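You operate a simulated robot arm through the tools that you are given. There is no shell and no other tool. Be economical: measure what you need, move in short steps, check, and stop when the job is done.

You run a simulated robot arm. Do the job below in one go: nothing can be reset, and whatever is moved stays where it is left.

JOB
Pile some things up. At the end: the brown bread roll stands on top of the brown meal pot (marked "Pasta Bake"); the apricot jam jar from the worktop over the drawers is on the worktop below the file rack, with the blue wooden block (marked "5") from there on top of it and the cream candle on top of that; whatever was shut is shut again. Leave all else as you found it, and nothing knocked over.

Only the result counts: the job must be done as asked and must still hold three seconds after the hand-in. Knocking over, shifting, dropping, spilling or breaking anything else fails it.

ROBOT AND FRAMES
A 7-joint arm with a two-finger parallel gripper, fixed in place. Base frame: the origin is at the foot of the arm, x ahead of it, y to its left, z up; the work surface is at about z = 0. Readings come in cm, degrees, newtons and seconds.
With the tool pointing down near the work surface it reaches from about 22 to 58 cm from the base axis. Its first joint turns from -66.0 to 66.0 degrees. Payload 2.5 kg.
Tool frame: the origin (TCP) lies between the finger pads and is the grasp point; the fingertips stand 2.3 cm ahead of it; z points along the fingers, y is the line along which they close. Largest opening 9.4 cm; finger width 3.8, thickness 1; the body of the gripper, 5.4 by 9.6 cm, starts 3.9 cm behind the TCP.
Orientation is that of the tool frame in the base frame, as a unit quaternion [x, y, z, w]. With the fingers straight down and closing along the base's y, the tool's x points along the base's -x, its y along +y and its z along -z.

CONTROLS
- The arm moves only by the tool play_rows. Its argument "moves" is a list of rows, each a list of 6 numbers: the shift along the tool's x, y, z in cm, then the turn, a rotation vector about the tool's x, y, z in degrees. In form: [[tx, ty, tz, ax, ay, az], ...]. A call has 1 to 10 rows; each row shifts and turns the commanded pose from where the row before left it, along the tool's axes as they then stand. "grip" is the finger opening in cm, from 0 to 9.4, set as the call begins (left out, the last holds). Each row takes 0.2 s and may step no farther than 5 cm and 8.6 degrees from the row before; otherwise, or with a gripper value out of range, the whole call is refused. A pose out of reach is approached as far as the arm can. The call stops where the force on the tool passes 40 N (or 10 N more than at its start, if that is more) or the arm is blocked; 0.2 s more then pass. The fingers move at their own pace (about 10.8 cm/s each) and stop on an object; they squeeze with about 20 N. The grip force told is the motor's: it shows also when the fingers shut on nothing. Time passes only in rows, and 0.2 s behind the last, so rows that do not move let the fingers close. The reply holds the time, the measured pose of the TCP, the force on the tool along the base axes, the opening and the grip force, in the units named above and with some noise.
- Cameras (640 x 400 px; columns grow to the right, rows downward): "scene" is fixed at [11.01, -41.16, 52.77]; the picture's right is [0.88, -0.48, 0.00], its down [-0.35, -0.64, -0.68] and it looks along [0.33, 0.60, -0.73] (base axes); focal length 214 px, centre (320, 200). "wrist" rides on the gripper at [8.6, 1.6, -7.4] in the tool frame; the picture's right is [-0.18, 0.98, 0.00], its down [-0.58, -0.11, -0.81] and it looks along [-0.79, -0.15, 0.59] (tool axes); focal length 243 px, centre (320, 200). There is no depth. A picture from a camera that has moved, and an enlarged one, comes with that camera's place and axes in the base frame and with its lens.
- snapshot(camera): a new picture of that camera. It takes no simulated time.
- close_up(camera, box): a new picture of the part [left, top, right, bottom] of that camera's present view, enlarged. It takes no simulated time.
- job_done(): hands the job in; it is judged then, once.

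Go step by step. Nothing tells you positions but the pictures and the camera data: compare them with the known pose of the tool, close in by small moves and look again before you grip or let go. The budget is 120 turns and 64 pictures, counting those below and the enlarged ones. Unless the task says otherwise, let go and move clear before handing in, and close with one line.

The tools are called after "Request:" as a command line: name --pt "numbers of a row" for each row, then --argument value for the rest, lists and objects as JSON in quotes. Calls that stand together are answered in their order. play_rows: Moves the arm, as the interface text tells. Its arguments: {"type":"object","properties":{"moves":{"type":"array"},"grip":{"type":"number"}},"required":["moves"]} The other tools are called the same way: snapshot (camera) takes a picture; close_up (camera, box) takes an enlarged picture of a part of a camera's view; job_done () hands the job in.

At the start:

```text
t: 0.0
ee_pos: [38.64, 8.08, 27.78]
ee_rot: [0.0, 1.0, 0.0, 0.0]
contact_force: [0.3, 0.3, -0.6]
width: 9.37
grip_force: 0.0
```

scene: 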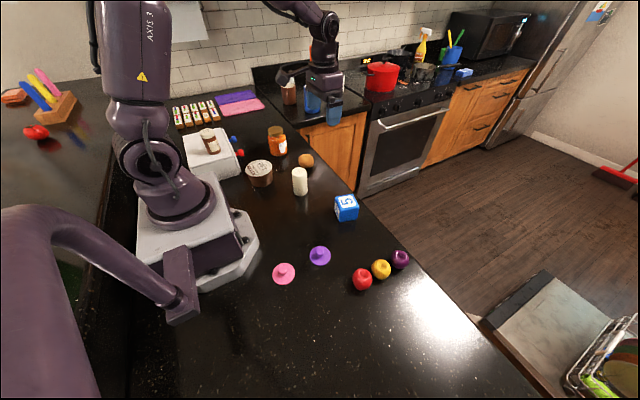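
wrist: 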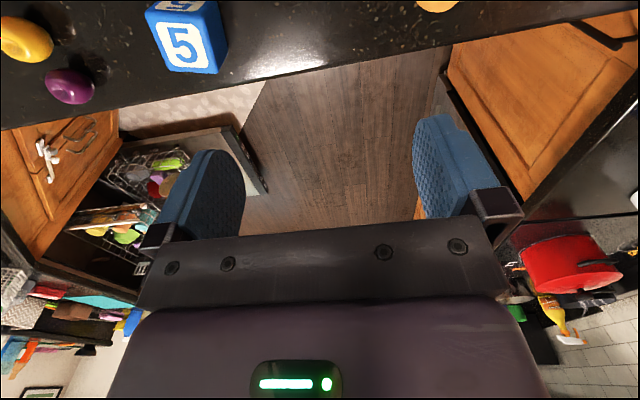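

I see the worktop around the arm with a blue block, a candle, a pot, a roll and an orange jar. I'll zoom in to identify the objects.

Request:
close_up --camera "scene" --box '[160, 80, 400, 230]'

Request:
close_up --camera "scene" --box '[0, 50, 160, 150]'

Request:
close_up --camera "scene" --box '[440, 240, 640, 400]'

```text
2.67 times, centred on (280, 155) of scene
camera zoom: at [11.01, -41.16, 52.77], right [0.88, -0.48, 0.0], down [-0.35, -0.64, -0.68], along [0.33, 0.6, -0.73], focal length 572 px, centre (427, 320)
```

zoom: 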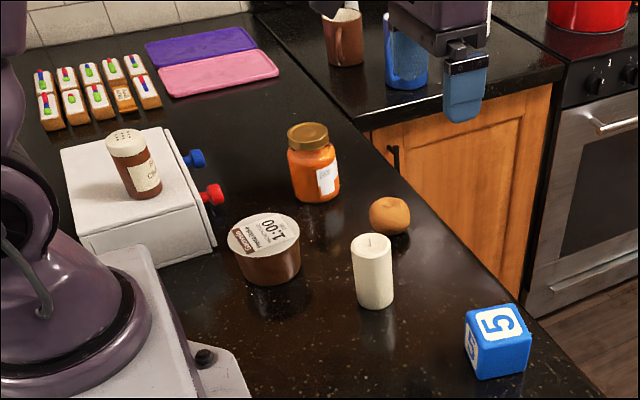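

```text
4.00 times, centred on (80, 100) of scene
camera zoom: at [11.01, -41.16, 52.77], right [0.88, -0.48, 0.0], down [-0.35, -0.64, -0.68], along [0.33, 0.6, -0.73], focal length 858 px, centre (1280, 600)
```

zoom: 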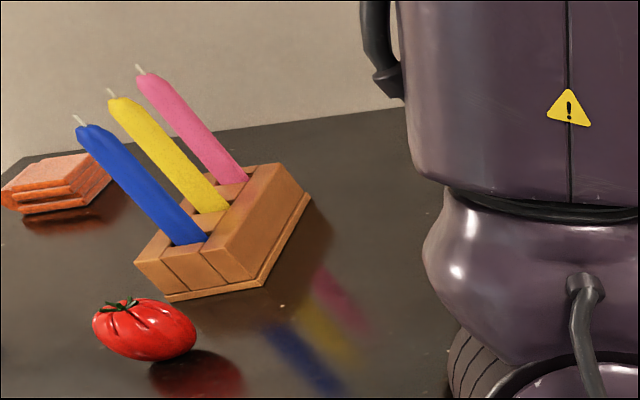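

```text
2.50 times, centred on (540, 320) of scene
camera zoom: at [11.01, -41.16, 52.77], right [0.88, -0.48, 0.0], down [-0.35, -0.64, -0.68], along [0.33, 0.6, -0.73], focal length 536 px, centre (-230, -100)
```

zoom: 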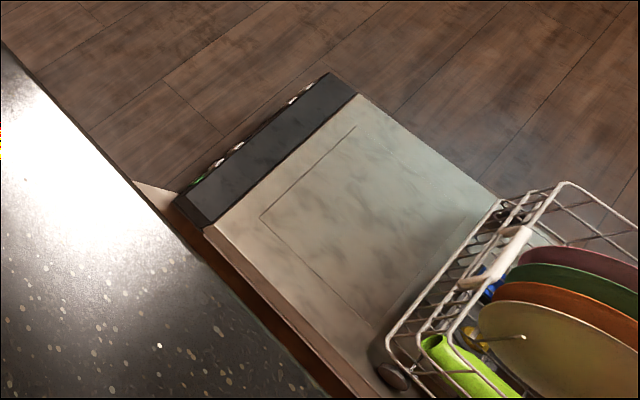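

The orange jar stands near (32,34) and the block near (38,-9). I have not yet found the file rack or the drawers, so I'll look around with the wrist camera.

Request:
close_up --camera "wrist" --box '[0, 90, 280, 400]'

Request:
close_up --camera "scene" --box '[360, 0, 640, 175]'

Request:
close_up --camera "scene" --box '[80, 0, 360, 175]'

```text
1.29 times, centred on (140, 245) of wrist
camera zoom: at [29.94, 9.77, 35.29], right [0.18, 0.98, 0.0], down [0.58, -0.11, 0.81], along [0.79, -0.15, -0.59], focal length 313 px, centre (552, 142)
```

zoom: 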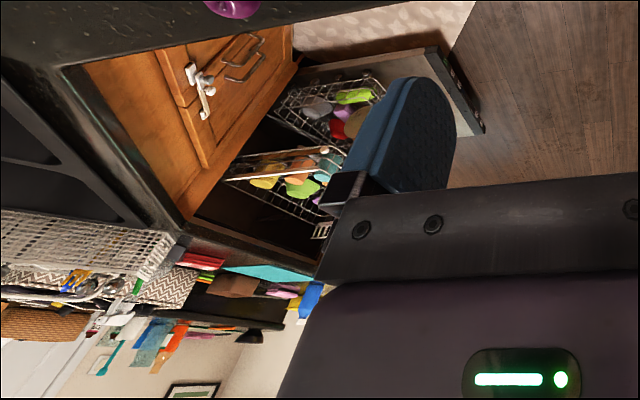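

```text
2.29 times, centred on (500, 88) of scene
camera zoom: at [11.01, -41.16, 52.77], right [0.88, -0.48, 0.0], down [-0.35, -0.64, -0.68], along [0.33, 0.6, -0.73], focal length 490 px, centre (-91, 457)
```

zoom: 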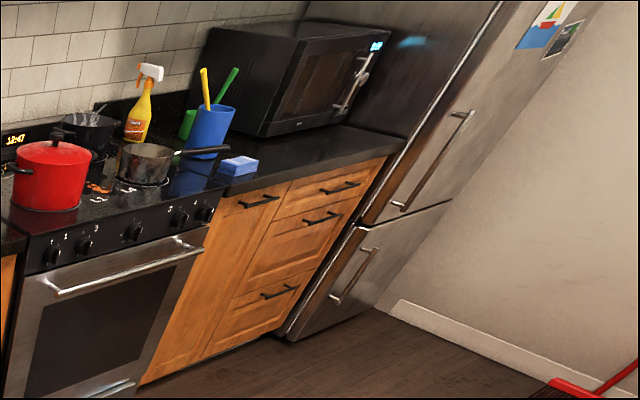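

```text
2.29 times, centred on (220, 88) of scene
camera zoom: at [11.01, -41.16, 52.77], right [0.88, -0.48, 0.0], down [-0.35, -0.64, -0.68], along [0.33, 0.6, -0.73], focal length 490 px, centre (549, 457)
```

zoom: 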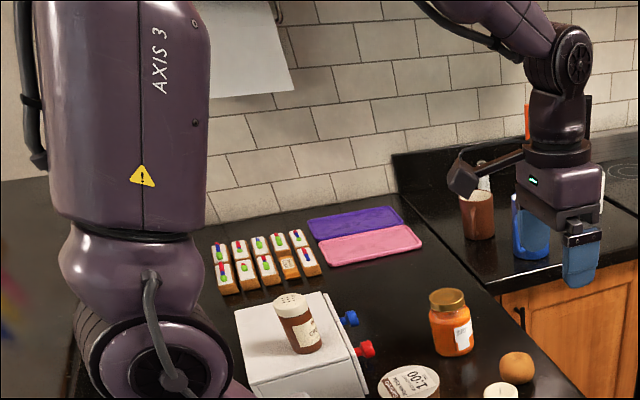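

The orange jar could be the apricot jam, but I still need to tell the worktop zones apart. I'll swing the wrist camera to the right (-y) at this height and look.

Request:
play_rows --pt "0 -4.5 0 0 0 7" --pt "0 -4.5 0 0 0 7" --pt "0 -4.5 0 0 0 7" --pt "0 -4.5 0 0 0 7" --pt "0 -4.5 0 0 0 7" --pt "0 -4.5 0 0 0 7"

Request:
snapshot --camera "wrist"

Request:
snapshot --camera "scene"

```text
t: 1.4
ee_pos: [30.76, -17.02, 27.68]
ee_rot: [0.359, 0.933, 0.0, 0.0]
contact_force: [-0.6, -0.2, -0.1]
width: 9.42
grip_force: 0.2
```

```text
55 pictures are left
camera wrist: at [25.43, -9.98, 35.2], right [0.8, 0.61, 0.0], down [0.36, -0.47, 0.81], along [0.49, -0.64, -0.59], focal length 243 px, centre (320, 200)
```

wrist: 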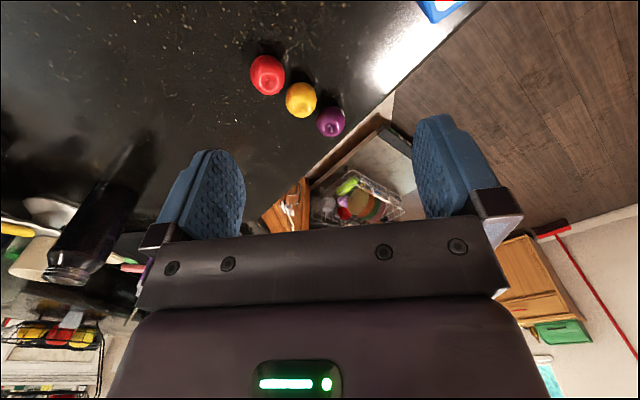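

```text
54 pictures are left
```

scene: 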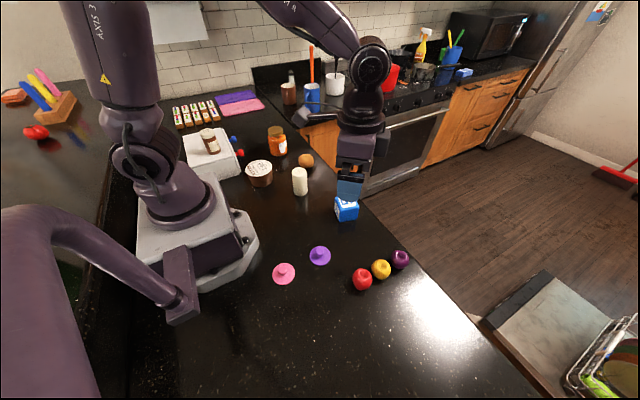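

The lower-left edge of the wrist view shows wire racks and a dark bottle. I'll zoom in there.

Request:
close_up --camera "wrist" --box '[0, 120, 200, 400]'

Request:
play_rows --pt "0 -4.5 0 0 0 8" --pt "0 -4.5 0 0 0 8" --pt "0 0 0 0 8 0" --pt "0 0 0 0 8 0" --pt "0 0 0 0 8 0" --pt "0 0 0 0 8 0"

Request:
snapshot --camera "wrist"

```text
1.43 times, centred on (100, 260) of wrist
camera zoom: at [25.43, -9.98, 35.2], right [0.8, 0.61, 0.0], down [0.36, -0.47, 0.81], along [0.49, -0.64, -0.59], focal length 347 px, centre (634, 114)
```

zoom: 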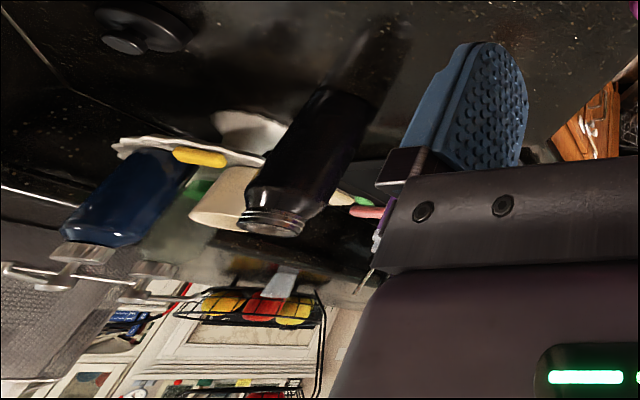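

```text
t: 2.8
ee_pos: [24.24, -23.23, 27.76]
ee_rot: [0.466, 0.84, 0.135, -0.242]
contact_force: [0.1, 0.1, 0.5]
width: 9.41
grip_force: 0.0
```

```text
52 pictures are left
camera wrist: at [23.67, -19.57, 38.69], right [0.92, 0.39, -0.1], down [0.39, -0.84, 0.37], along [0.06, -0.38, -0.92], focal length 243 px, centre (320, 200)
```

wrist: 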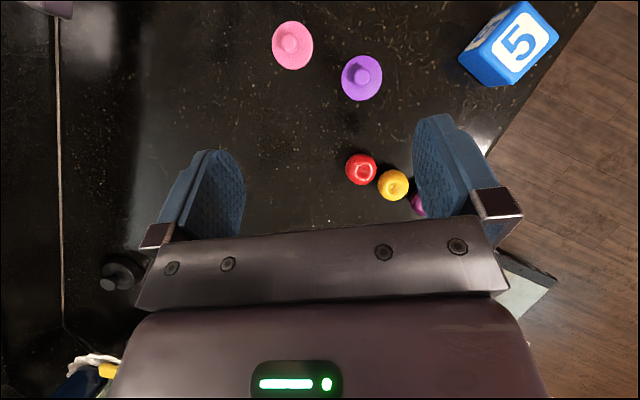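

That tilt turned the camera downward. I'll tilt it the other way to see the surroundings.

Request:
play_rows --pt "0 0 0 0 -8 0" --pt "0 0 0 0 -8 0" --pt "0 0 0 0 -8 0" --pt "0 0 0 0 -8 0" --pt "0 0 0 0 -8 0" --pt "0 0 0 0 -8 0" --pt "0 0 0 0 -8 0" --pt "0 0 0 0 -8 0"

Request:
snapshot --camera "wrist"

```text
t: 4.6
ee_pos: [24.29, -23.27, 27.87]
ee_rot: [0.466, 0.841, -0.134, 0.242]
contact_force: [-0.4, 0.5, -0.2]
width: 9.41
grip_force: 0.1
```

```text
51 pictures are left
camera wrist: at [19.56, -12.81, 29.57], right [0.92, 0.39, 0.1], down [-0.06, -0.11, 0.99], along [0.4, -0.91, -0.08], focal length 243 px, centre (320, 200)
```

wrist: 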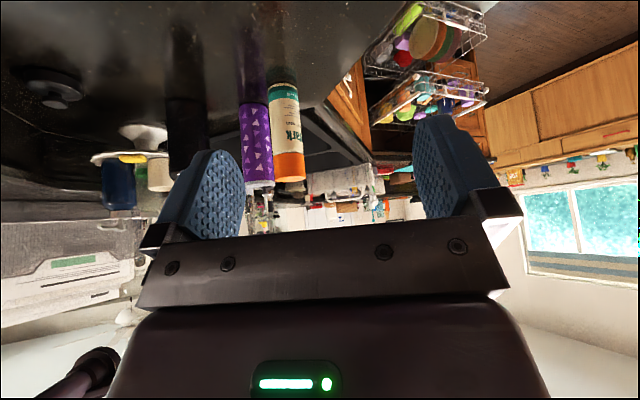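

There's something with papers at the left edge that may be the file rack. I'll zoom and turn farther.

Request:
close_up --camera "wrist" --box '[0, 20, 320, 330]'

Request:
play_rows --pt "0 0 0 3.5 0 7" --pt "0 0 0 3.5 0 7" --pt "0 0 0 3.5 0 7" --pt "0 0 0 3.5 0 7" --pt "0 0 0 3.5 0 7"

Request:
snapshot --camera "wrist"

```text
1.29 times, centred on (160, 175) of wrist
camera zoom: at [19.56, -12.81, 29.57], right [0.92, 0.39, 0.1], down [-0.06, -0.11, 0.99], along [0.4, -0.91, -0.08], focal length 313 px, centre (526, 232)
```

zoom: 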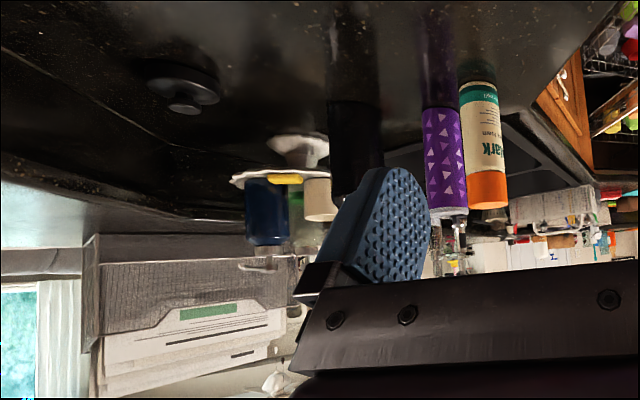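

```text
t: 5.8
ee_pos: [24.18, -23.27, 27.75]
ee_rot: [0.728, 0.632, -0.179, 0.197]
contact_force: [0.2, 0.6, -0.5]
width: 9.42
grip_force: 0.0
```

```text
49 pictures are left
camera wrist: at [27.02, -12.36, 29.93], right [0.95, -0.28, 0.15], down [-0.18, -0.06, 0.98], along [-0.26, -0.96, -0.11], focal length 243 px, centre (320, 200)
```

wrist: 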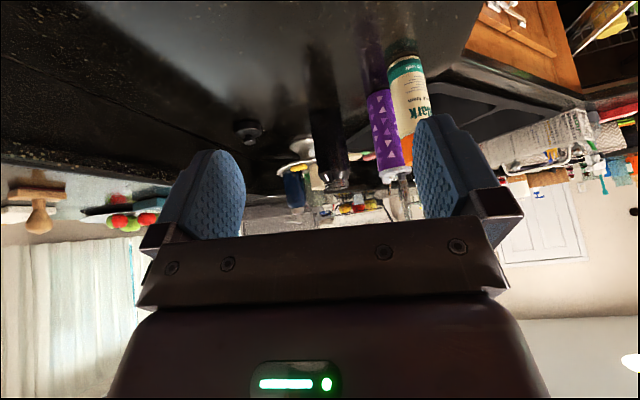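

The grey box with papers lies towards (-x,-y), probably over the -y end of the worktop. I'll zoom in there before looking at the +y side.

Request:
close_up --camera "wrist" --box '[220, 60, 440, 240]'

Request:
close_up --camera "wrist" --box '[440, 0, 640, 240]'

```text
2.22 times, centred on (330, 150) of wrist
camera zoom: at [27.02, -12.36, 29.93], right [0.95, -0.28, 0.15], down [-0.18, -0.06, 0.98], along [-0.26, -0.96, -0.11], focal length 539 px, centre (298, 311)
```

zoom: 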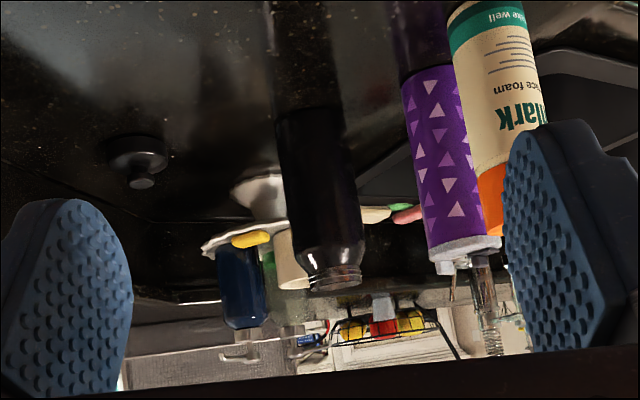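

```text
1.67 times, centred on (540, 120) of wrist
camera zoom: at [27.02, -12.36, 29.93], right [0.95, -0.28, 0.15], down [-0.18, -0.06, 0.98], along [-0.26, -0.96, -0.11], focal length 404 px, centre (-47, 333)
```

zoom: 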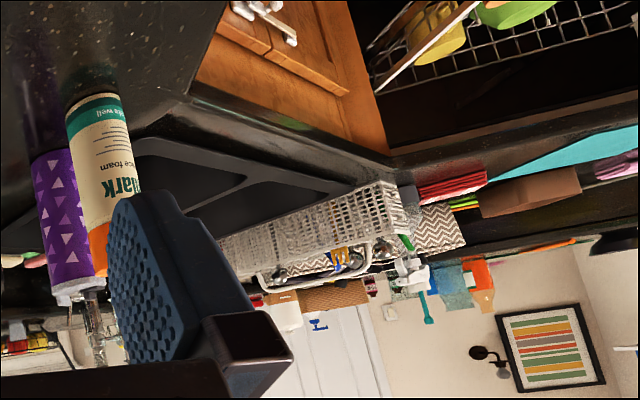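

I'll zoom in closely on the jars and the white box with the knobs.

Request:
close_up --camera "scene" --box '[180, 115, 260, 185]'

Request:
close_up --camera "scene" --box '[240, 110, 340, 200]'

Request:
play_rows --pt "0 0 0 -3.5 0 -7" --pt "0 0 0 -3.5 0 -7" --pt "0 0 0 -3.5 0 -7" --pt "0 0 0 -3.5 0 -7" --pt "0 0 0 -3.5 0 -7" --pt "0 0 0 0 8 0" --pt "0 0 0 0 8 0" --pt "0 0 0 0 8 0" --pt "0 0 0 0 8 0"

```text
5.71 times, centred on (220, 150) of scene
camera zoom: at [11.01, -41.16, 52.77], right [0.88, -0.48, 0.0], down [-0.35, -0.64, -0.68], along [0.33, 0.6, -0.73], focal length 1226 px, centre (891, 486)
```

zoom: 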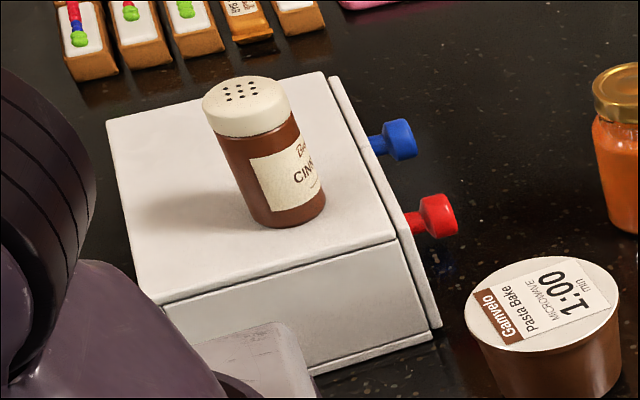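

```text
4.44 times, centred on (290, 155) of scene
camera zoom: at [11.01, -41.16, 52.77], right [0.88, -0.48, 0.0], down [-0.35, -0.64, -0.68], along [0.33, 0.6, -0.73], focal length 953 px, centre (453, 400)
```

zoom: 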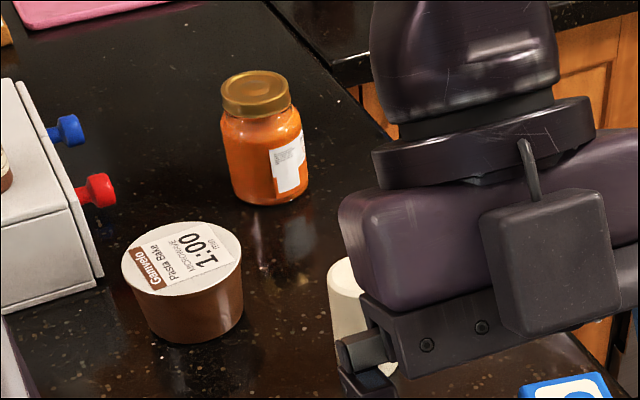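

```text
t: 7.8
ee_pos: [24.27, -23.18, 27.72]
ee_rot: [0.485, 0.875, 0.0, -0.001]
contact_force: [-0.5, -0.5, -0.7]
width: 9.38
grip_force: 0.1
```

No second jar so far. Next I'll swing to the +y side and look at the wall there, where the paper-like item hangs.

Request:
snapshot --camera "wrist"

Request:
play_rows --pt "0 4.7 0 0 0 -8" --pt "0 4.7 0 0 0 -8" --pt "0 4.7 0 0 0 -8" --pt "0 4.7 0 0 0 -8" --pt "0 4.7 0 0 0 -8" --pt "0 4.7 0 0 0 -8" --pt "0 4.7 0 0 0 -8" --pt "0 4.7 0 0 0 -8" --pt "0 4.7 0 0 0 -8"

Request:
play_rows --pt "0 0 0 0 -8 0" --pt "0 0 0 0 -8 0" --pt "0 0 0 0 -8 0" --pt "0 0 0 0 -8 0" --pt "0 0 0 0 -8 0"

Request:
snapshot --camera "wrist"

Request:
snapshot --camera "scene"

```text
44 pictures are left
camera wrist: at [20.96, -15.08, 35.34], right [0.93, 0.36, 0.0], down [0.22, -0.55, 0.8], along [0.29, -0.75, -0.59], focal length 243 px, centre (320, 200)
```

wrist: 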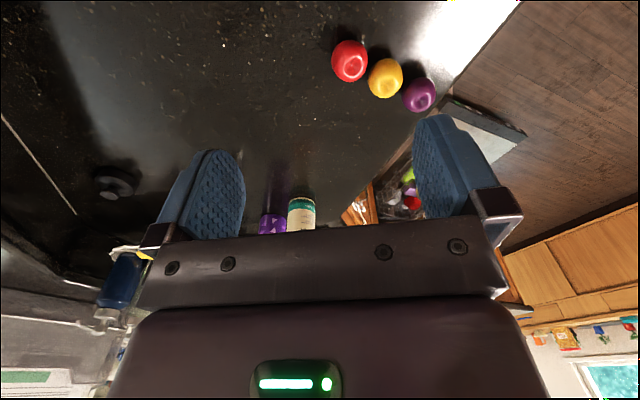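

```text
t: 9.8
ee_pos: [41.81, 12.47, 27.67]
ee_rot: [-0.123, 0.992, 0.001, 0.0]
contact_force: [1.3, 0.2, 0.8]
width: 9.4
grip_force: 0.0
```

```text
t: 11.0
ee_pos: [41.67, 12.3, 27.77]
ee_rot: [-0.114, 0.932, 0.042, 0.34]
contact_force: [0.5, 0.2, 0.5]
width: 9.4
grip_force: 0.0
```

```text
43 pictures are left
camera wrist: at [30.17, 11.12, 27.95], right [-0.1, 0.99, 0.12], down [-0.05, -0.12, 0.99], along [0.99, 0.09, 0.06], focal length 243 px, centre (320, 200)
```

wrist: 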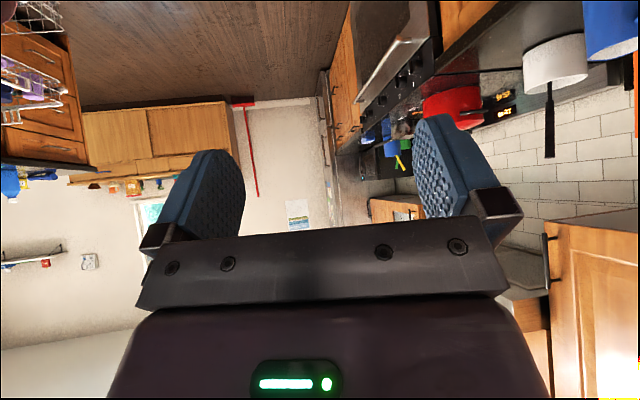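

```text
42 pictures are left
```

scene: 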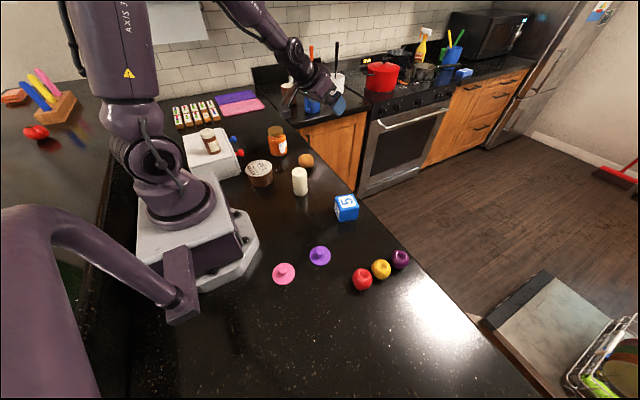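

I'll turn farther left to see the +y wall.

Request:
play_rows --pt "0 0 0 -5.2 0 -6.2" --pt "0 0 0 -5.2 0 -6.2" --pt "0 0 0 -5.2 0 -6.2" --pt "0 0 0 -5.2 0 -6.2" --pt "0 0 0 -5.2 0 -6.2" --pt "0 0 0 -5.2 0 -6.2" --pt "0 0 0 -5.2 0 -6.2" --pt "0 0 0 -5.2 0 -6.2"

Request:
snapshot --camera "wrist"

```text
t: 12.8
ee_pos: [41.56, 12.19, 27.79]
ee_rot: [-0.596, 0.726, 0.216, 0.265]
contact_force: [-0.2, 0.2, -0.7]
width: 9.41
grip_force: 0.1
```

```text
41 pictures are left
camera wrist: at [37.72, 1.4, 27.97], right [-0.94, 0.33, 0.12], down [0.09, -0.09, 0.99], along [0.34, 0.94, 0.06], focal length 243 px, centre (320, 200)
```

wrist: 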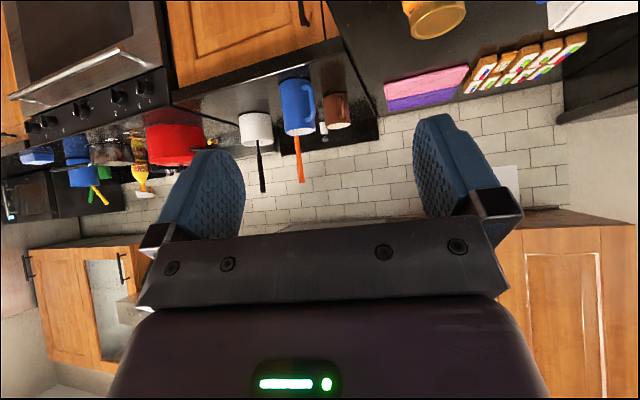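

The +y wall has tiles, cabinets and one white sheet. I'll zoom in on that sheet in both cameras to check whether it belongs to a file rack.

Request:
close_up --camera "scene" --box '[140, 0, 240, 60]'

Request:
close_up --camera "wrist" --box '[450, 0, 640, 240]'

```text
6.40 times, centred on (190, 30) of scene
camera zoom: at [11.01, -41.16, 52.77], right [0.88, -0.48, 0.0], down [-0.35, -0.64, -0.68], along [0.33, 0.6, -0.73], focal length 1373 px, centre (1152, 1288)
```

zoom: 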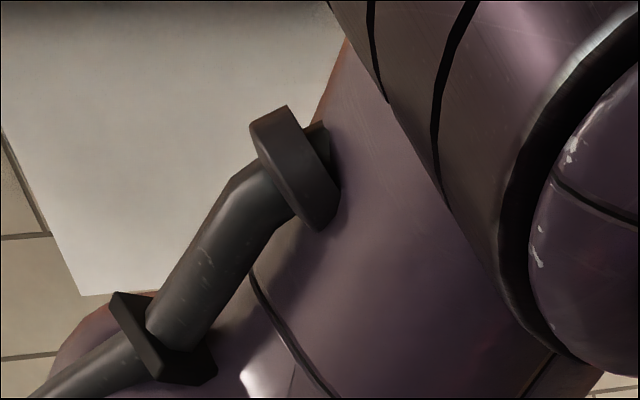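

```text
1.67 times, centred on (545, 120) of wrist
camera zoom: at [37.72, 1.4, 27.97], right [-0.94, 0.33, 0.12], down [0.09, -0.09, 0.99], along [0.34, 0.94, 0.06], focal length 404 px, centre (-55, 333)
```

zoom: 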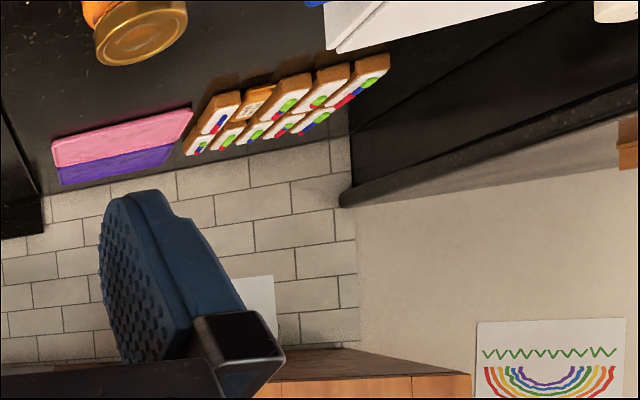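

No rack there; the grey paper rack stands beyond the -y end, at about (-25,-120), so the "file rack" side of this worktop is -y. That's also where the block is, and the jar at +y is the one over the drawers. Next I'll get an overhead view to measure the objects.

Request:
play_rows --pt "0 0 0 5.2 0 6.2" --pt "0 0 0 5.2 0 6.2" --pt "0 0 0 5.2 0 6.2" --pt "0 0 0 5.2 0 6.2" --pt "0 0 0 5.2 0 6.2" --pt "0 0 0 0 8 0" --pt "0 0 0 0 8 0" --pt "0 0 0 0 8 0" --pt "0 0 0 0 8 0" --pt "0 0 0 0 8 0"

Request:
play_rows --pt "0.5 4.8 0 0 0 0" --pt "0.5 4.8 0 0 0 0" --pt "0 0 0 0 8 0" --pt "0 0 0 0 8 0" --pt "0 0 0 0 8 0" --pt "0 0 0 0 8 0"

Request:
snapshot --camera "wrist"

```text
t: 15.0
ee_pos: [41.74, 12.2, 27.78]
ee_rot: [-0.327, 0.945, -0.001, 0.0]
contact_force: [0.2, -0.6, -0.8]
width: 9.41
grip_force: 0.1
```

```text
t: 16.4
ee_pos: [34.86, 19.26, 27.67]
ee_rot: [-0.315, 0.908, -0.09, -0.262]
contact_force: [0.2, 0.5, 0.2]
width: 9.42
grip_force: 0.2
```

```text
38 pictures are left
camera wrist: at [31.15, 18.43, 38.76], right [-0.49, 0.87, -0.1], down [0.79, 0.48, 0.37], along [0.37, 0.1, -0.92], focal length 243 px, centre (320, 200)
```

wrist: 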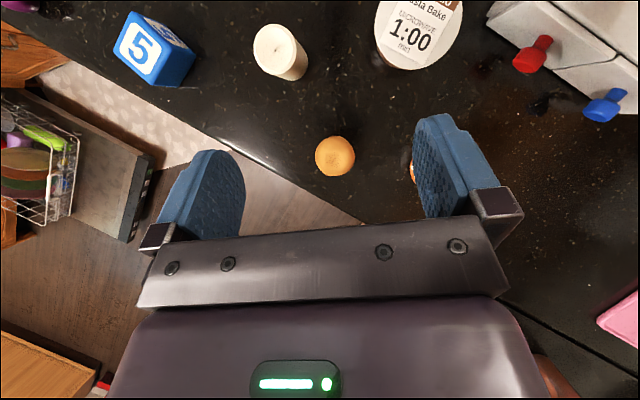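

Estimates: candle (30.4,8.7) about 9.5 tall, roll (38.8,21.3), pot (20.6,21.8) with its top near z=5, and jar (32.9,35) about 10.3 tall. The white box is a two-drawer unit. First I'll take the roll, moving upright above it.

Request:
play_rows --pt "0 0 0 0 -8 0" --pt "0 0 0 0 -8 0" --pt "0 0 0 0 -8 0" --pt "0 0 0 0 -8 0" --pt "-2.15 -0.42 4 0 0 0" --pt "-2.15 -0.42 4 0 0 0" --pt "0 0 3.5 0 0 0" --pt "0 0 0 0 0 0"

Request:
snapshot --camera "wrist"

Request:
close_up --camera "scene" --box '[230, 100, 390, 240]'

```text
t: 18.2
ee_pos: [38.84, 21.17, 16.27]
ee_rot: [-0.327, 0.945, 0.0, 0.0]
contact_force: [-0.9, 0.2, 0.4]
width: 9.41
grip_force: 0.0
```

```text
37 pictures are left
camera wrist: at [30.97, 17.16, 23.87], right [-0.46, 0.89, 0.0], down [0.52, 0.27, 0.81], along [0.71, 0.37, -0.59], focal length 243 px, centre (320, 200)
```

wrist: 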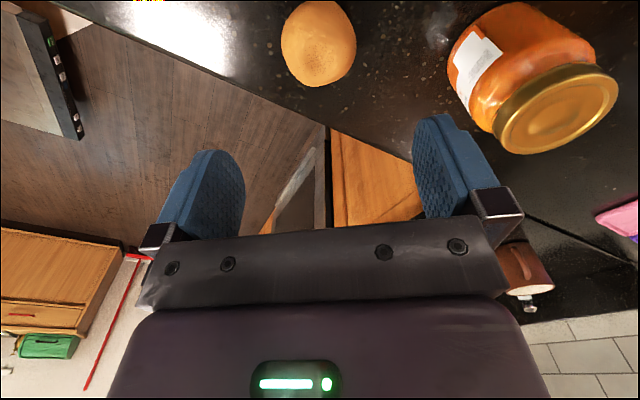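

```text
2.86 times, centred on (310, 170) of scene
camera zoom: at [11.01, -41.16, 52.77], right [0.88, -0.48, 0.0], down [-0.35, -0.64, -0.68], along [0.33, 0.6, -0.73], focal length 613 px, centre (349, 286)
```

zoom: 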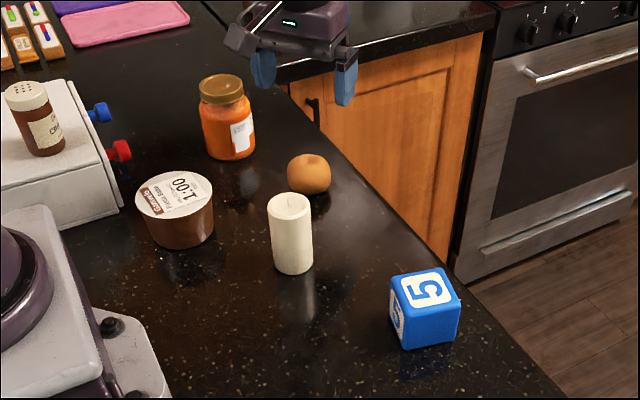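

The roll sits directly below the hand at about (38.4,20.9) and is roughly 6 cm wide. I'll go down and grip it.

Request:
play_rows --pt "0.5 0 4.5 0 0 0" --pt "0 0 4.5 0 0 0" --pt "0 0 2.5 0 0 0" --pt "0 0 1.6 0 0 0" --pt "0 0 0 0 0 0"

Request:
play_rows --pt "0 0 0 0 0 0" --pt "0 0 0 0 0 0" --pt "0 0 0 0 0 0" --grip 3

Request:
snapshot --camera "wrist"

```text
t: 19.4
ee_pos: [38.47, 21.01, 3.28]
ee_rot: [-0.327, 0.945, 0.0, 0.0]
contact_force: [-0.3, 0.5, -0.8]
width: 9.4
grip_force: 0.1
```

```text
t: 20.2
ee_pos: [38.54, 20.99, 3.32]
ee_rot: [-0.328, 0.945, 0.0, 0.0]
contact_force: [-0.6, -0.7, 0.1]
width: 6.08
grip_force: 20.3
```

```text
35 pictures are left
camera wrist: at [30.64, 16.91, 10.82], right [-0.46, 0.89, 0.0], down [0.52, 0.27, 0.81], along [0.71, 0.37, -0.59], focal length 243 px, centre (320, 200)
```

wrist: 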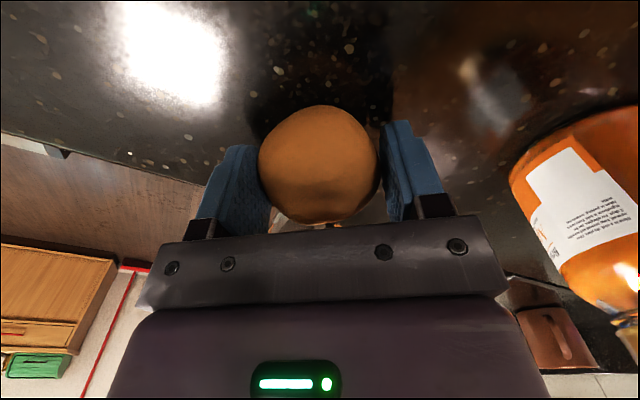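

I've got the roll (6.1 cm). I'll lift it and carry it over the pot.

Request:
play_rows --pt "0 0 -4.5 0 0 0" --pt "0 0 -4.5 0 0 0" --pt "0 0 -3 0 0 0" --pt "3.4 2.92 0 0 0 0" --pt "3.4 2.92 0 0 0 0" --pt "3.4 2.92 0 0 0 0" --pt "3.4 2.92 0 0 0 0" --pt "0 0 0 0 0 0"

Request:
snapshot --camera "wrist"

Request:
close_up --camera "scene" --box '[180, 80, 340, 220]'

```text
t: 22.0
ee_pos: [20.4, 21.73, 15.15]
ee_rot: [-0.327, 0.945, 0.0, 0.0]
contact_force: [-0.3, 0.4, -0.8]
width: 6.06
grip_force: 20.1
```

```text
34 pictures are left
camera wrist: at [12.6, 17.62, 22.68], right [-0.46, 0.89, 0.0], down [0.52, 0.27, 0.81], along [0.71, 0.37, -0.59], focal length 243 px, centre (320, 200)
```

wrist: 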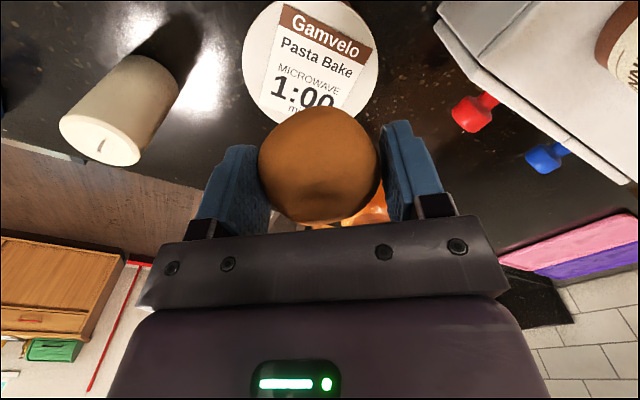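

```text
2.86 times, centred on (260, 150) of scene
camera zoom: at [11.01, -41.16, 52.77], right [0.88, -0.48, 0.0], down [-0.35, -0.64, -0.68], along [0.33, 0.6, -0.73], focal length 613 px, centre (491, 343)
```

zoom: 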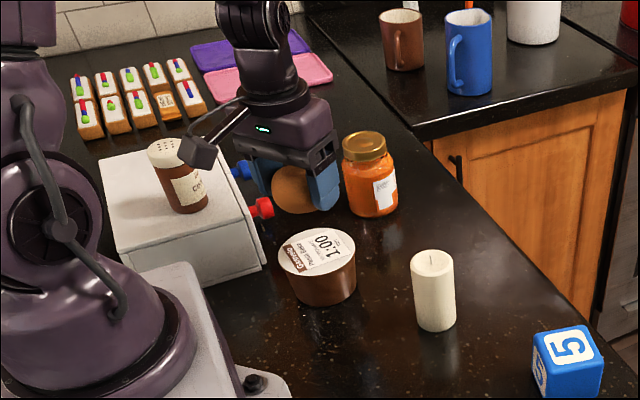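

The pot centre is about 0.6 cm to the -y side of the tool axis. I'll correct that and lower until contact.

Request:
play_rows --pt "0 -0.58 3 0 0 0" --pt "0 0 2.7 0 0 0" --pt "0 0 0 0 0 0"

Request:
close_up --camera "scene" --box '[210, 110, 330, 210]'

```text
t: 22.8
ee_pos: [20.83, 21.16, 9.48]
ee_rot: [-0.326, 0.945, 0.0, 0.0]
contact_force: [-1.0, 0.0, -1.2]
width: 6.1
grip_force: 20.0
```

```text
4.00 times, centred on (270, 160) of scene
camera zoom: at [11.01, -41.16, 52.77], right [0.88, -0.48, 0.0], down [-0.35, -0.64, -0.68], along [0.33, 0.6, -0.73], focal length 858 px, centre (520, 360)
```

zoom: 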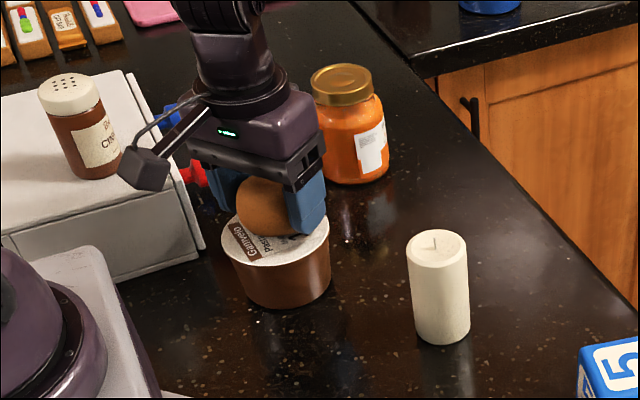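

It's nearly there and looks centred. I'll lower in small steps and watch the force.

Request:
play_rows --pt "0 0 0.3 0 0 0" --pt "0 0 0.3 0 0 0" --pt "0 0 0 0 0 0"

Request:
play_rows --pt "0 0 0.2 0 0 0" --pt "0 0 0.2 0 0 0" --pt "0 0 0 0 0 0"

```text
t: 23.6
ee_pos: [20.96, 21.33, 8.8]
ee_rot: [-0.327, 0.945, 0.0, 0.001]
contact_force: [1.1, -1.1, 16.9]
width: 6.08
grip_force: 19.6
```

```text
t: 24.4
ee_pos: [20.82, 21.29, 8.39]
ee_rot: [-0.328, 0.945, 0.0, 0.002]
contact_force: [3.4, 0.9, 17.9]
width: 6.09
grip_force: 20.2
```

The roll is resting on the pot lid. I'll open and withdraw straight up.

Request:
play_rows --pt "0 0 -0.2 0 0 0" --pt "0 0 0 0 0 0" --pt "0 0 0 0 0 0" --grip 9

Request:
play_rows --pt "0 0 -2 0 0 0" --pt "0 0 -4 0 0 0" --pt "0 0 -4 0 0 0" --pt "0 0 0 0 0 0" --grip 9.4

Request:
snapshot --camera "wrist"

Request:
close_up --camera "scene" --box '[210, 110, 330, 210]'

```text
t: 25.2
ee_pos: [20.79, 21.15, 8.57]
ee_rot: [-0.327, 0.945, 0.0, 0.001]
contact_force: [0.6, -0.2, 0.0]
width: 9.01
grip_force: 0.0
```

```text
t: 26.2
ee_pos: [20.81, 21.34, 18.62]
ee_rot: [-0.326, 0.945, 0.0, 0.0]
contact_force: [0.9, 0.1, 0.2]
width: 9.43
grip_force: 0.1
```

```text
31 pictures are left
camera wrist: at [12.93, 17.27, 26.21], right [-0.46, 0.89, 0.0], down [0.52, 0.27, 0.81], along [0.71, 0.37, -0.59], focal length 243 px, centre (320, 200)
```

wrist: 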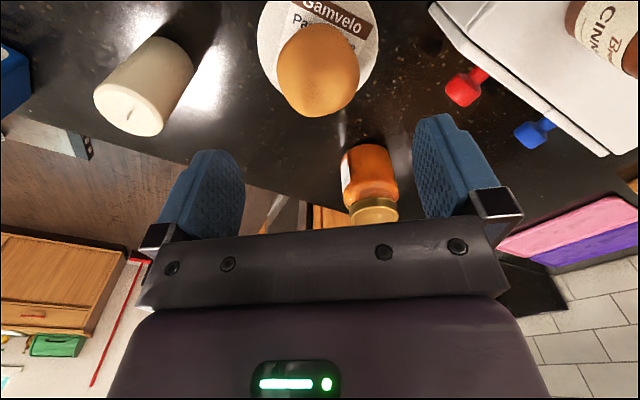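

```text
4.00 times, centred on (270, 160) of scene
camera zoom: at [11.01, -41.16, 52.77], right [0.88, -0.48, 0.0], down [-0.35, -0.64, -0.68], along [0.33, 0.6, -0.73], focal length 858 px, centre (520, 360)
```

zoom: 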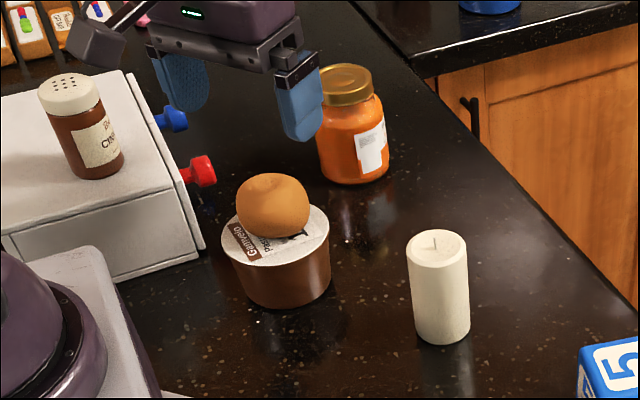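

The roll sits steady on the pot. Next is the jar, at about (32.4,34.4).

Request:
play_rows --pt "-4.28 0.8 0 0 0 0" --pt "-4.28 0.8 0 0 0 0" --pt "-4.28 0.8 0 0 0 0" --pt "-4.28 0.8 0 0 0 0" --pt "0 0 0 0 0 -8" --pt "0 0 0 0 0 0"

Request:
snapshot --camera "wrist"

```text
t: 27.6
ee_pos: [32.29, 34.56, 18.58]
ee_rot: [-0.393, 0.919, 0.0, 0.0]
contact_force: [0.6, -0.1, -0.5]
width: 9.39
grip_force: 0.1
```

```text
29 pictures are left
camera wrist: at [25.05, 29.39, 26.04], right [-0.58, 0.81, 0.0], down [0.48, 0.35, 0.81], along [0.65, 0.47, -0.59], focal length 243 px, centre (320, 200)
```

wrist: 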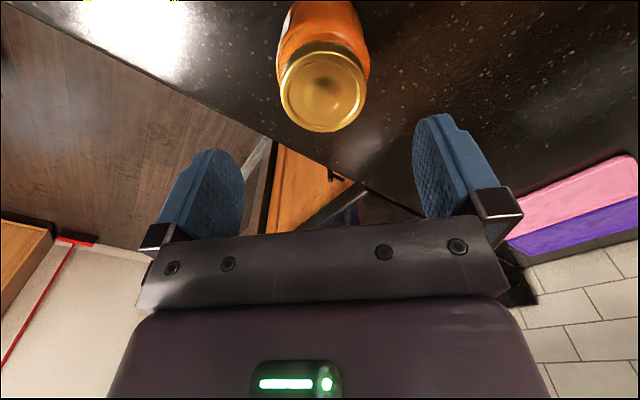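

The jar lid is almost exactly beneath the hand. I'll descend to z≈7.2, which leaves room for the lid under the palm, and grip.

Request:
play_rows --pt "0 0.25 4 0 0 0" --pt "0 0 3.5 0 0 0" --pt "0 0 2.5 0 0 0" --pt "0 0 1.4 0 0 0" --pt "0 0 0 0 0 0"

Request:
play_rows --pt "0 0 0 0 0 0" --pt "0 0 0 0 0 0" --pt "0 0 0 0 0 0" --grip 4

Request:
snapshot --camera "wrist"

```text
t: 28.8
ee_pos: [32.27, 34.57, 7.1]
ee_rot: [-0.393, 0.92, 0.0, 0.0]
contact_force: [1.1, 0.0, 0.4]
width: 9.39
grip_force: 0.0
```

```text
t: 29.6
ee_pos: [32.09, 34.48, 7.12]
ee_rot: [-0.392, 0.92, -0.001, 0.0]
contact_force: [-0.4, 0.3, -0.9]
width: 7.12
grip_force: 19.7
```

```text
28 pictures are left
camera wrist: at [24.92, 29.45, 14.65], right [-0.58, 0.81, 0.0], down [0.48, 0.34, 0.81], along [0.66, 0.47, -0.59], focal length 243 px, centre (320, 200)
```

wrist: 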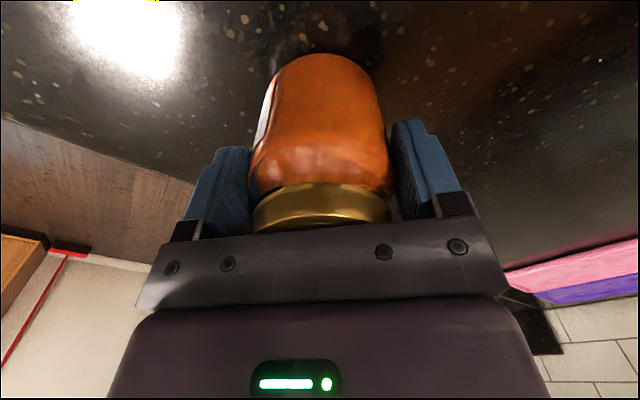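

The jar is held (7.1 cm). I'll lift it well above everything and swing round to the -y side.

Request:
play_rows --pt "0 0 -3 0 0 0" --pt "0 0 -5 0 0 0" --pt "0 0 -5 0 0 0" --pt "0.46 -4.7 0 0 0 6" --pt "0.46 -4.7 0 0 0 6" --pt "0.46 -4.7 0 0 0 6" --pt "0.46 -4.7 0 0 0 6" --pt "0.46 -4.7 0 0 0 6" --pt "0.46 -4.7 0 0 0 6" --pt "0.46 -4.7 0 0 0 6"

Request:
play_rows --pt "0.46 -4.7 0 0 0 6" --pt "0.46 -4.7 0 0 0 6" --pt "0.46 -4.7 0 0 0 6" --pt "0.46 -4.7 0 0 0 6" --pt "0.46 -4.7 0 0 0 6" --pt "0.46 -4.7 0 0 0 6" --pt "0.46 -4.7 0 0 0 6" --pt "0.46 -4.7 0 0 0 6" --pt "0.46 -4.7 0 0 0 6"

Request:
snapshot --camera "wrist"

Request:
snapshot --camera "scene"

```text
t: 31.8
ee_pos: [44.7, 4.44, 20.21]
ee_rot: [-0.037, 0.999, 0.0, 0.0]
contact_force: [0.0, -0.5, -5.1]
width: 7.14
grip_force: 19.9
```

```text
t: 33.8
ee_pos: [27.05, -32.43, 20.38]
ee_rot: [0.422, 0.906, 0.0, 0.0]
contact_force: [-1.1, 0.1, -6.1]
width: 7.1
grip_force: 19.7
```

```text
27 pictures are left
camera wrist: at [22.69, -24.78, 27.84], right [0.87, 0.49, 0.0], down [0.29, -0.52, 0.81], along [0.4, -0.7, -0.59], focal length 243 px, centre (320, 200)
```

wrist: 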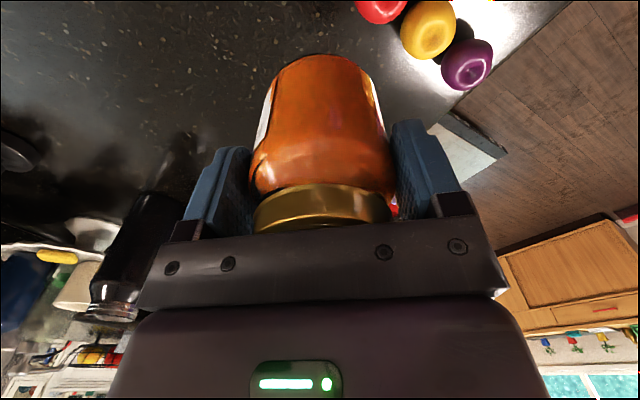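

```text
26 pictures are left
```

scene: 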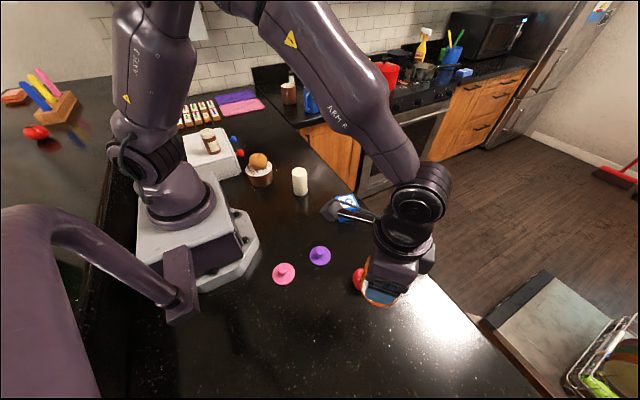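

The jar is near (27,-32), with the apples beside it at about y=-29. I'll move to the free spot at (21,-38) and lower part-way.

Request:
play_rows --pt "-0.2 -4.1 0 0 0 5" --pt "-0.2 -4.1 0 0 0 5" --pt "0 0 4 0 0 0" --pt "0 0 4 0 0 0" --pt "0 0 0 0 0 0"

Request:
snapshot --camera "wrist"

Request:
snapshot --camera "scene"

```text
t: 35.0
ee_pos: [20.98, -37.63, 12.22]
ee_rot: [0.499, 0.867, 0.0, 0.0]
contact_force: [0.1, 0.5, -5.7]
width: 7.13
grip_force: 20.2
```

```text
25 pictures are left
camera wrist: at [17.92, -29.39, 19.74], right [0.94, 0.34, 0.0], down [0.2, -0.56, 0.81], along [0.27, -0.76, -0.59], focal length 243 px, centre (320, 200)
```

wrist: 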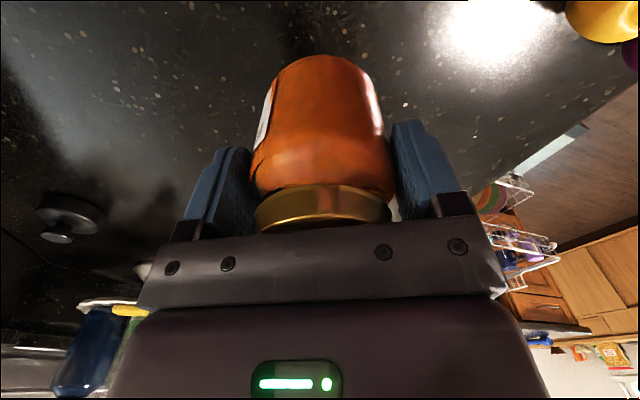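

```text
24 pictures are left
```

scene: 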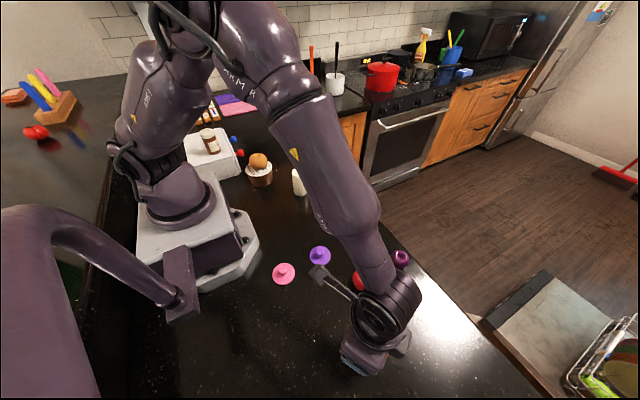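

The spot is clear. I'll lower to just above the surface and then feel for contact.

Request:
play_rows --pt "0 0 3 0 0 0" --pt "0 0 1.6 0 0 0" --pt "0 0 0.3 0 0 0" --pt "0 0 0 0 0 0"

Request:
play_rows --pt "0 0 0.2 0 0 0" --pt "0 0 0 0 0 0"

```text
t: 36.0
ee_pos: [20.89, -37.64, 7.37]
ee_rot: [0.499, 0.867, 0.0, 0.0]
contact_force: [-0.5, -0.2, -5.4]
width: 7.13
grip_force: 20.1
```

```text
t: 36.6
ee_pos: [20.71, -37.66, 7.14]
ee_rot: [0.499, 0.867, 0.0, -0.001]
contact_force: [-0.4, 0.0, -4.9]
width: 7.11
grip_force: 20.1
```

Request:
play_rows --pt "0 0 0.15 0 0 0" --pt "0 0 0.1 0 0 0" --pt "0 0 0 0 0 0"

```text
t: 37.4
ee_pos: [20.91, -37.8, 7.0]
ee_rot: [0.498, 0.867, 0.0, 0.001]
contact_force: [0.7, 4.2, 18.0]
width: 7.11
grip_force: 20.8
```

The jar now stands on the worktop. I'll release it and rise to check.

Request:
play_rows --pt "0 0 -0.1 0 0 0" --pt "0 0 0 0 0 0" --pt "0 0 0 0 0 0" --grip 9.4

Request:
play_rows --pt "0 0 -3 0 0 0" --pt "0 0 -5 0 0 0" --pt "0 0 -4 0 0 0" --pt "0 0 0 0 0 0"

Request:
snapshot --camera "wrist"

```text
t: 38.2
ee_pos: [20.77, -37.77, 6.98]
ee_rot: [0.498, 0.867, 0.0, 0.001]
contact_force: [0.9, -0.5, -0.4]
width: 9.39
grip_force: 0.0
```

```text
t: 39.2
ee_pos: [20.7, -37.7, 18.96]
ee_rot: [0.498, 0.867, 0.0, 0.0]
contact_force: [-0.7, -0.2, -0.1]
width: 9.41
grip_force: 0.1
```

```text
23 pictures are left
camera wrist: at [17.71, -29.37, 26.57], right [0.94, 0.34, 0.0], down [0.2, -0.56, 0.81], along [0.27, -0.76, -0.59], focal length 243 px, centre (320, 200)
```

wrist: 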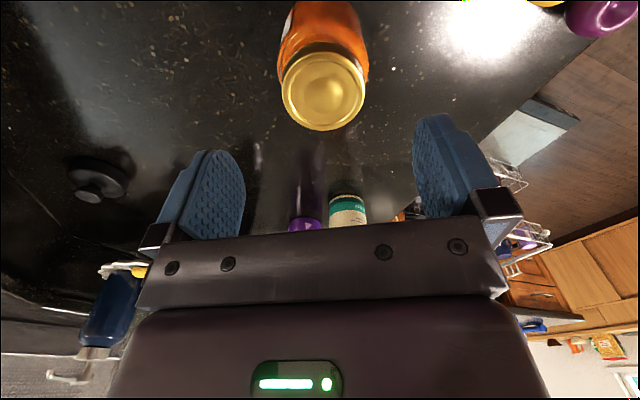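

The jar stands at (20.9,-37.8). Next I'll swing over to the block.

Request:
play_rows --pt "0.6 4.4 0 0 0 -6" --pt "0.6 4.4 0 0 0 -6" --pt "0.6 4.4 0 0 0 -6" --pt "0.6 4.4 0 0 0 -6" --pt "0.6 4.4 0 0 0 -6" --pt "0.6 4.4 0 0 0 -6" --pt "0.6 4.4 0 0 0 -6" --pt "0.6 4.4 0 0 0 -6" --pt "0 0 0 0 0 0"

Request:
snapshot --camera "wrist"

Request:
close_up --camera "scene" --box '[260, 150, 420, 390]'

```text
t: 41.2
ee_pos: [38.43, -7.88, 19.03]
ee_rot: [0.103, 0.995, 0.0, 0.0]
contact_force: [0.2, -0.6, 0.3]
width: 9.43
grip_force: 0.2
```

```text
22 pictures are left
camera wrist: at [30.23, -4.55, 26.49], right [0.38, 0.93, 0.0], down [0.55, -0.22, 0.81], along [0.75, -0.31, -0.59], focal length 243 px, centre (320, 200)
```

wrist: 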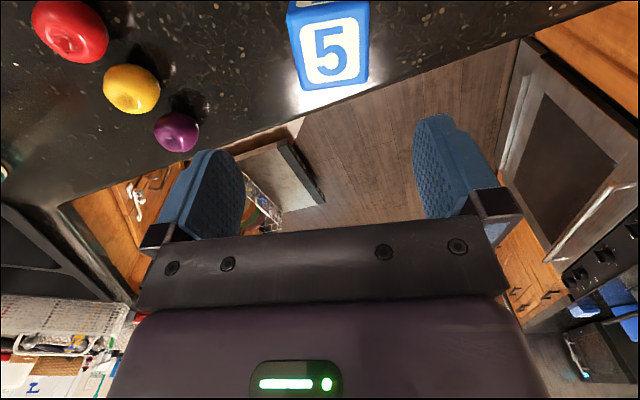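

```text
1.67 times, centred on (340, 270) of scene
camera zoom: at [11.01, -41.16, 52.77], right [0.88, -0.48, 0.0], down [-0.35, -0.64, -0.68], along [0.33, 0.6, -0.73], focal length 358 px, centre (287, 83)
```

zoom: 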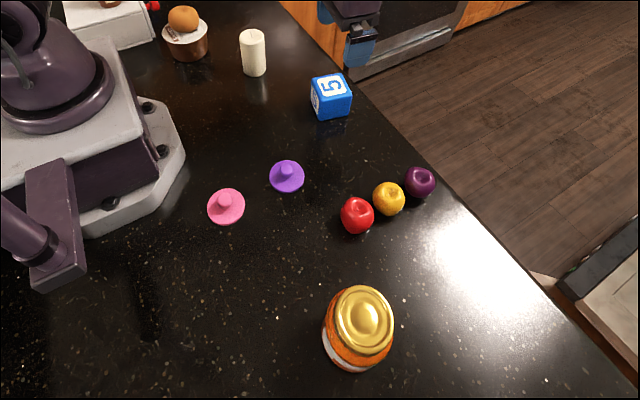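

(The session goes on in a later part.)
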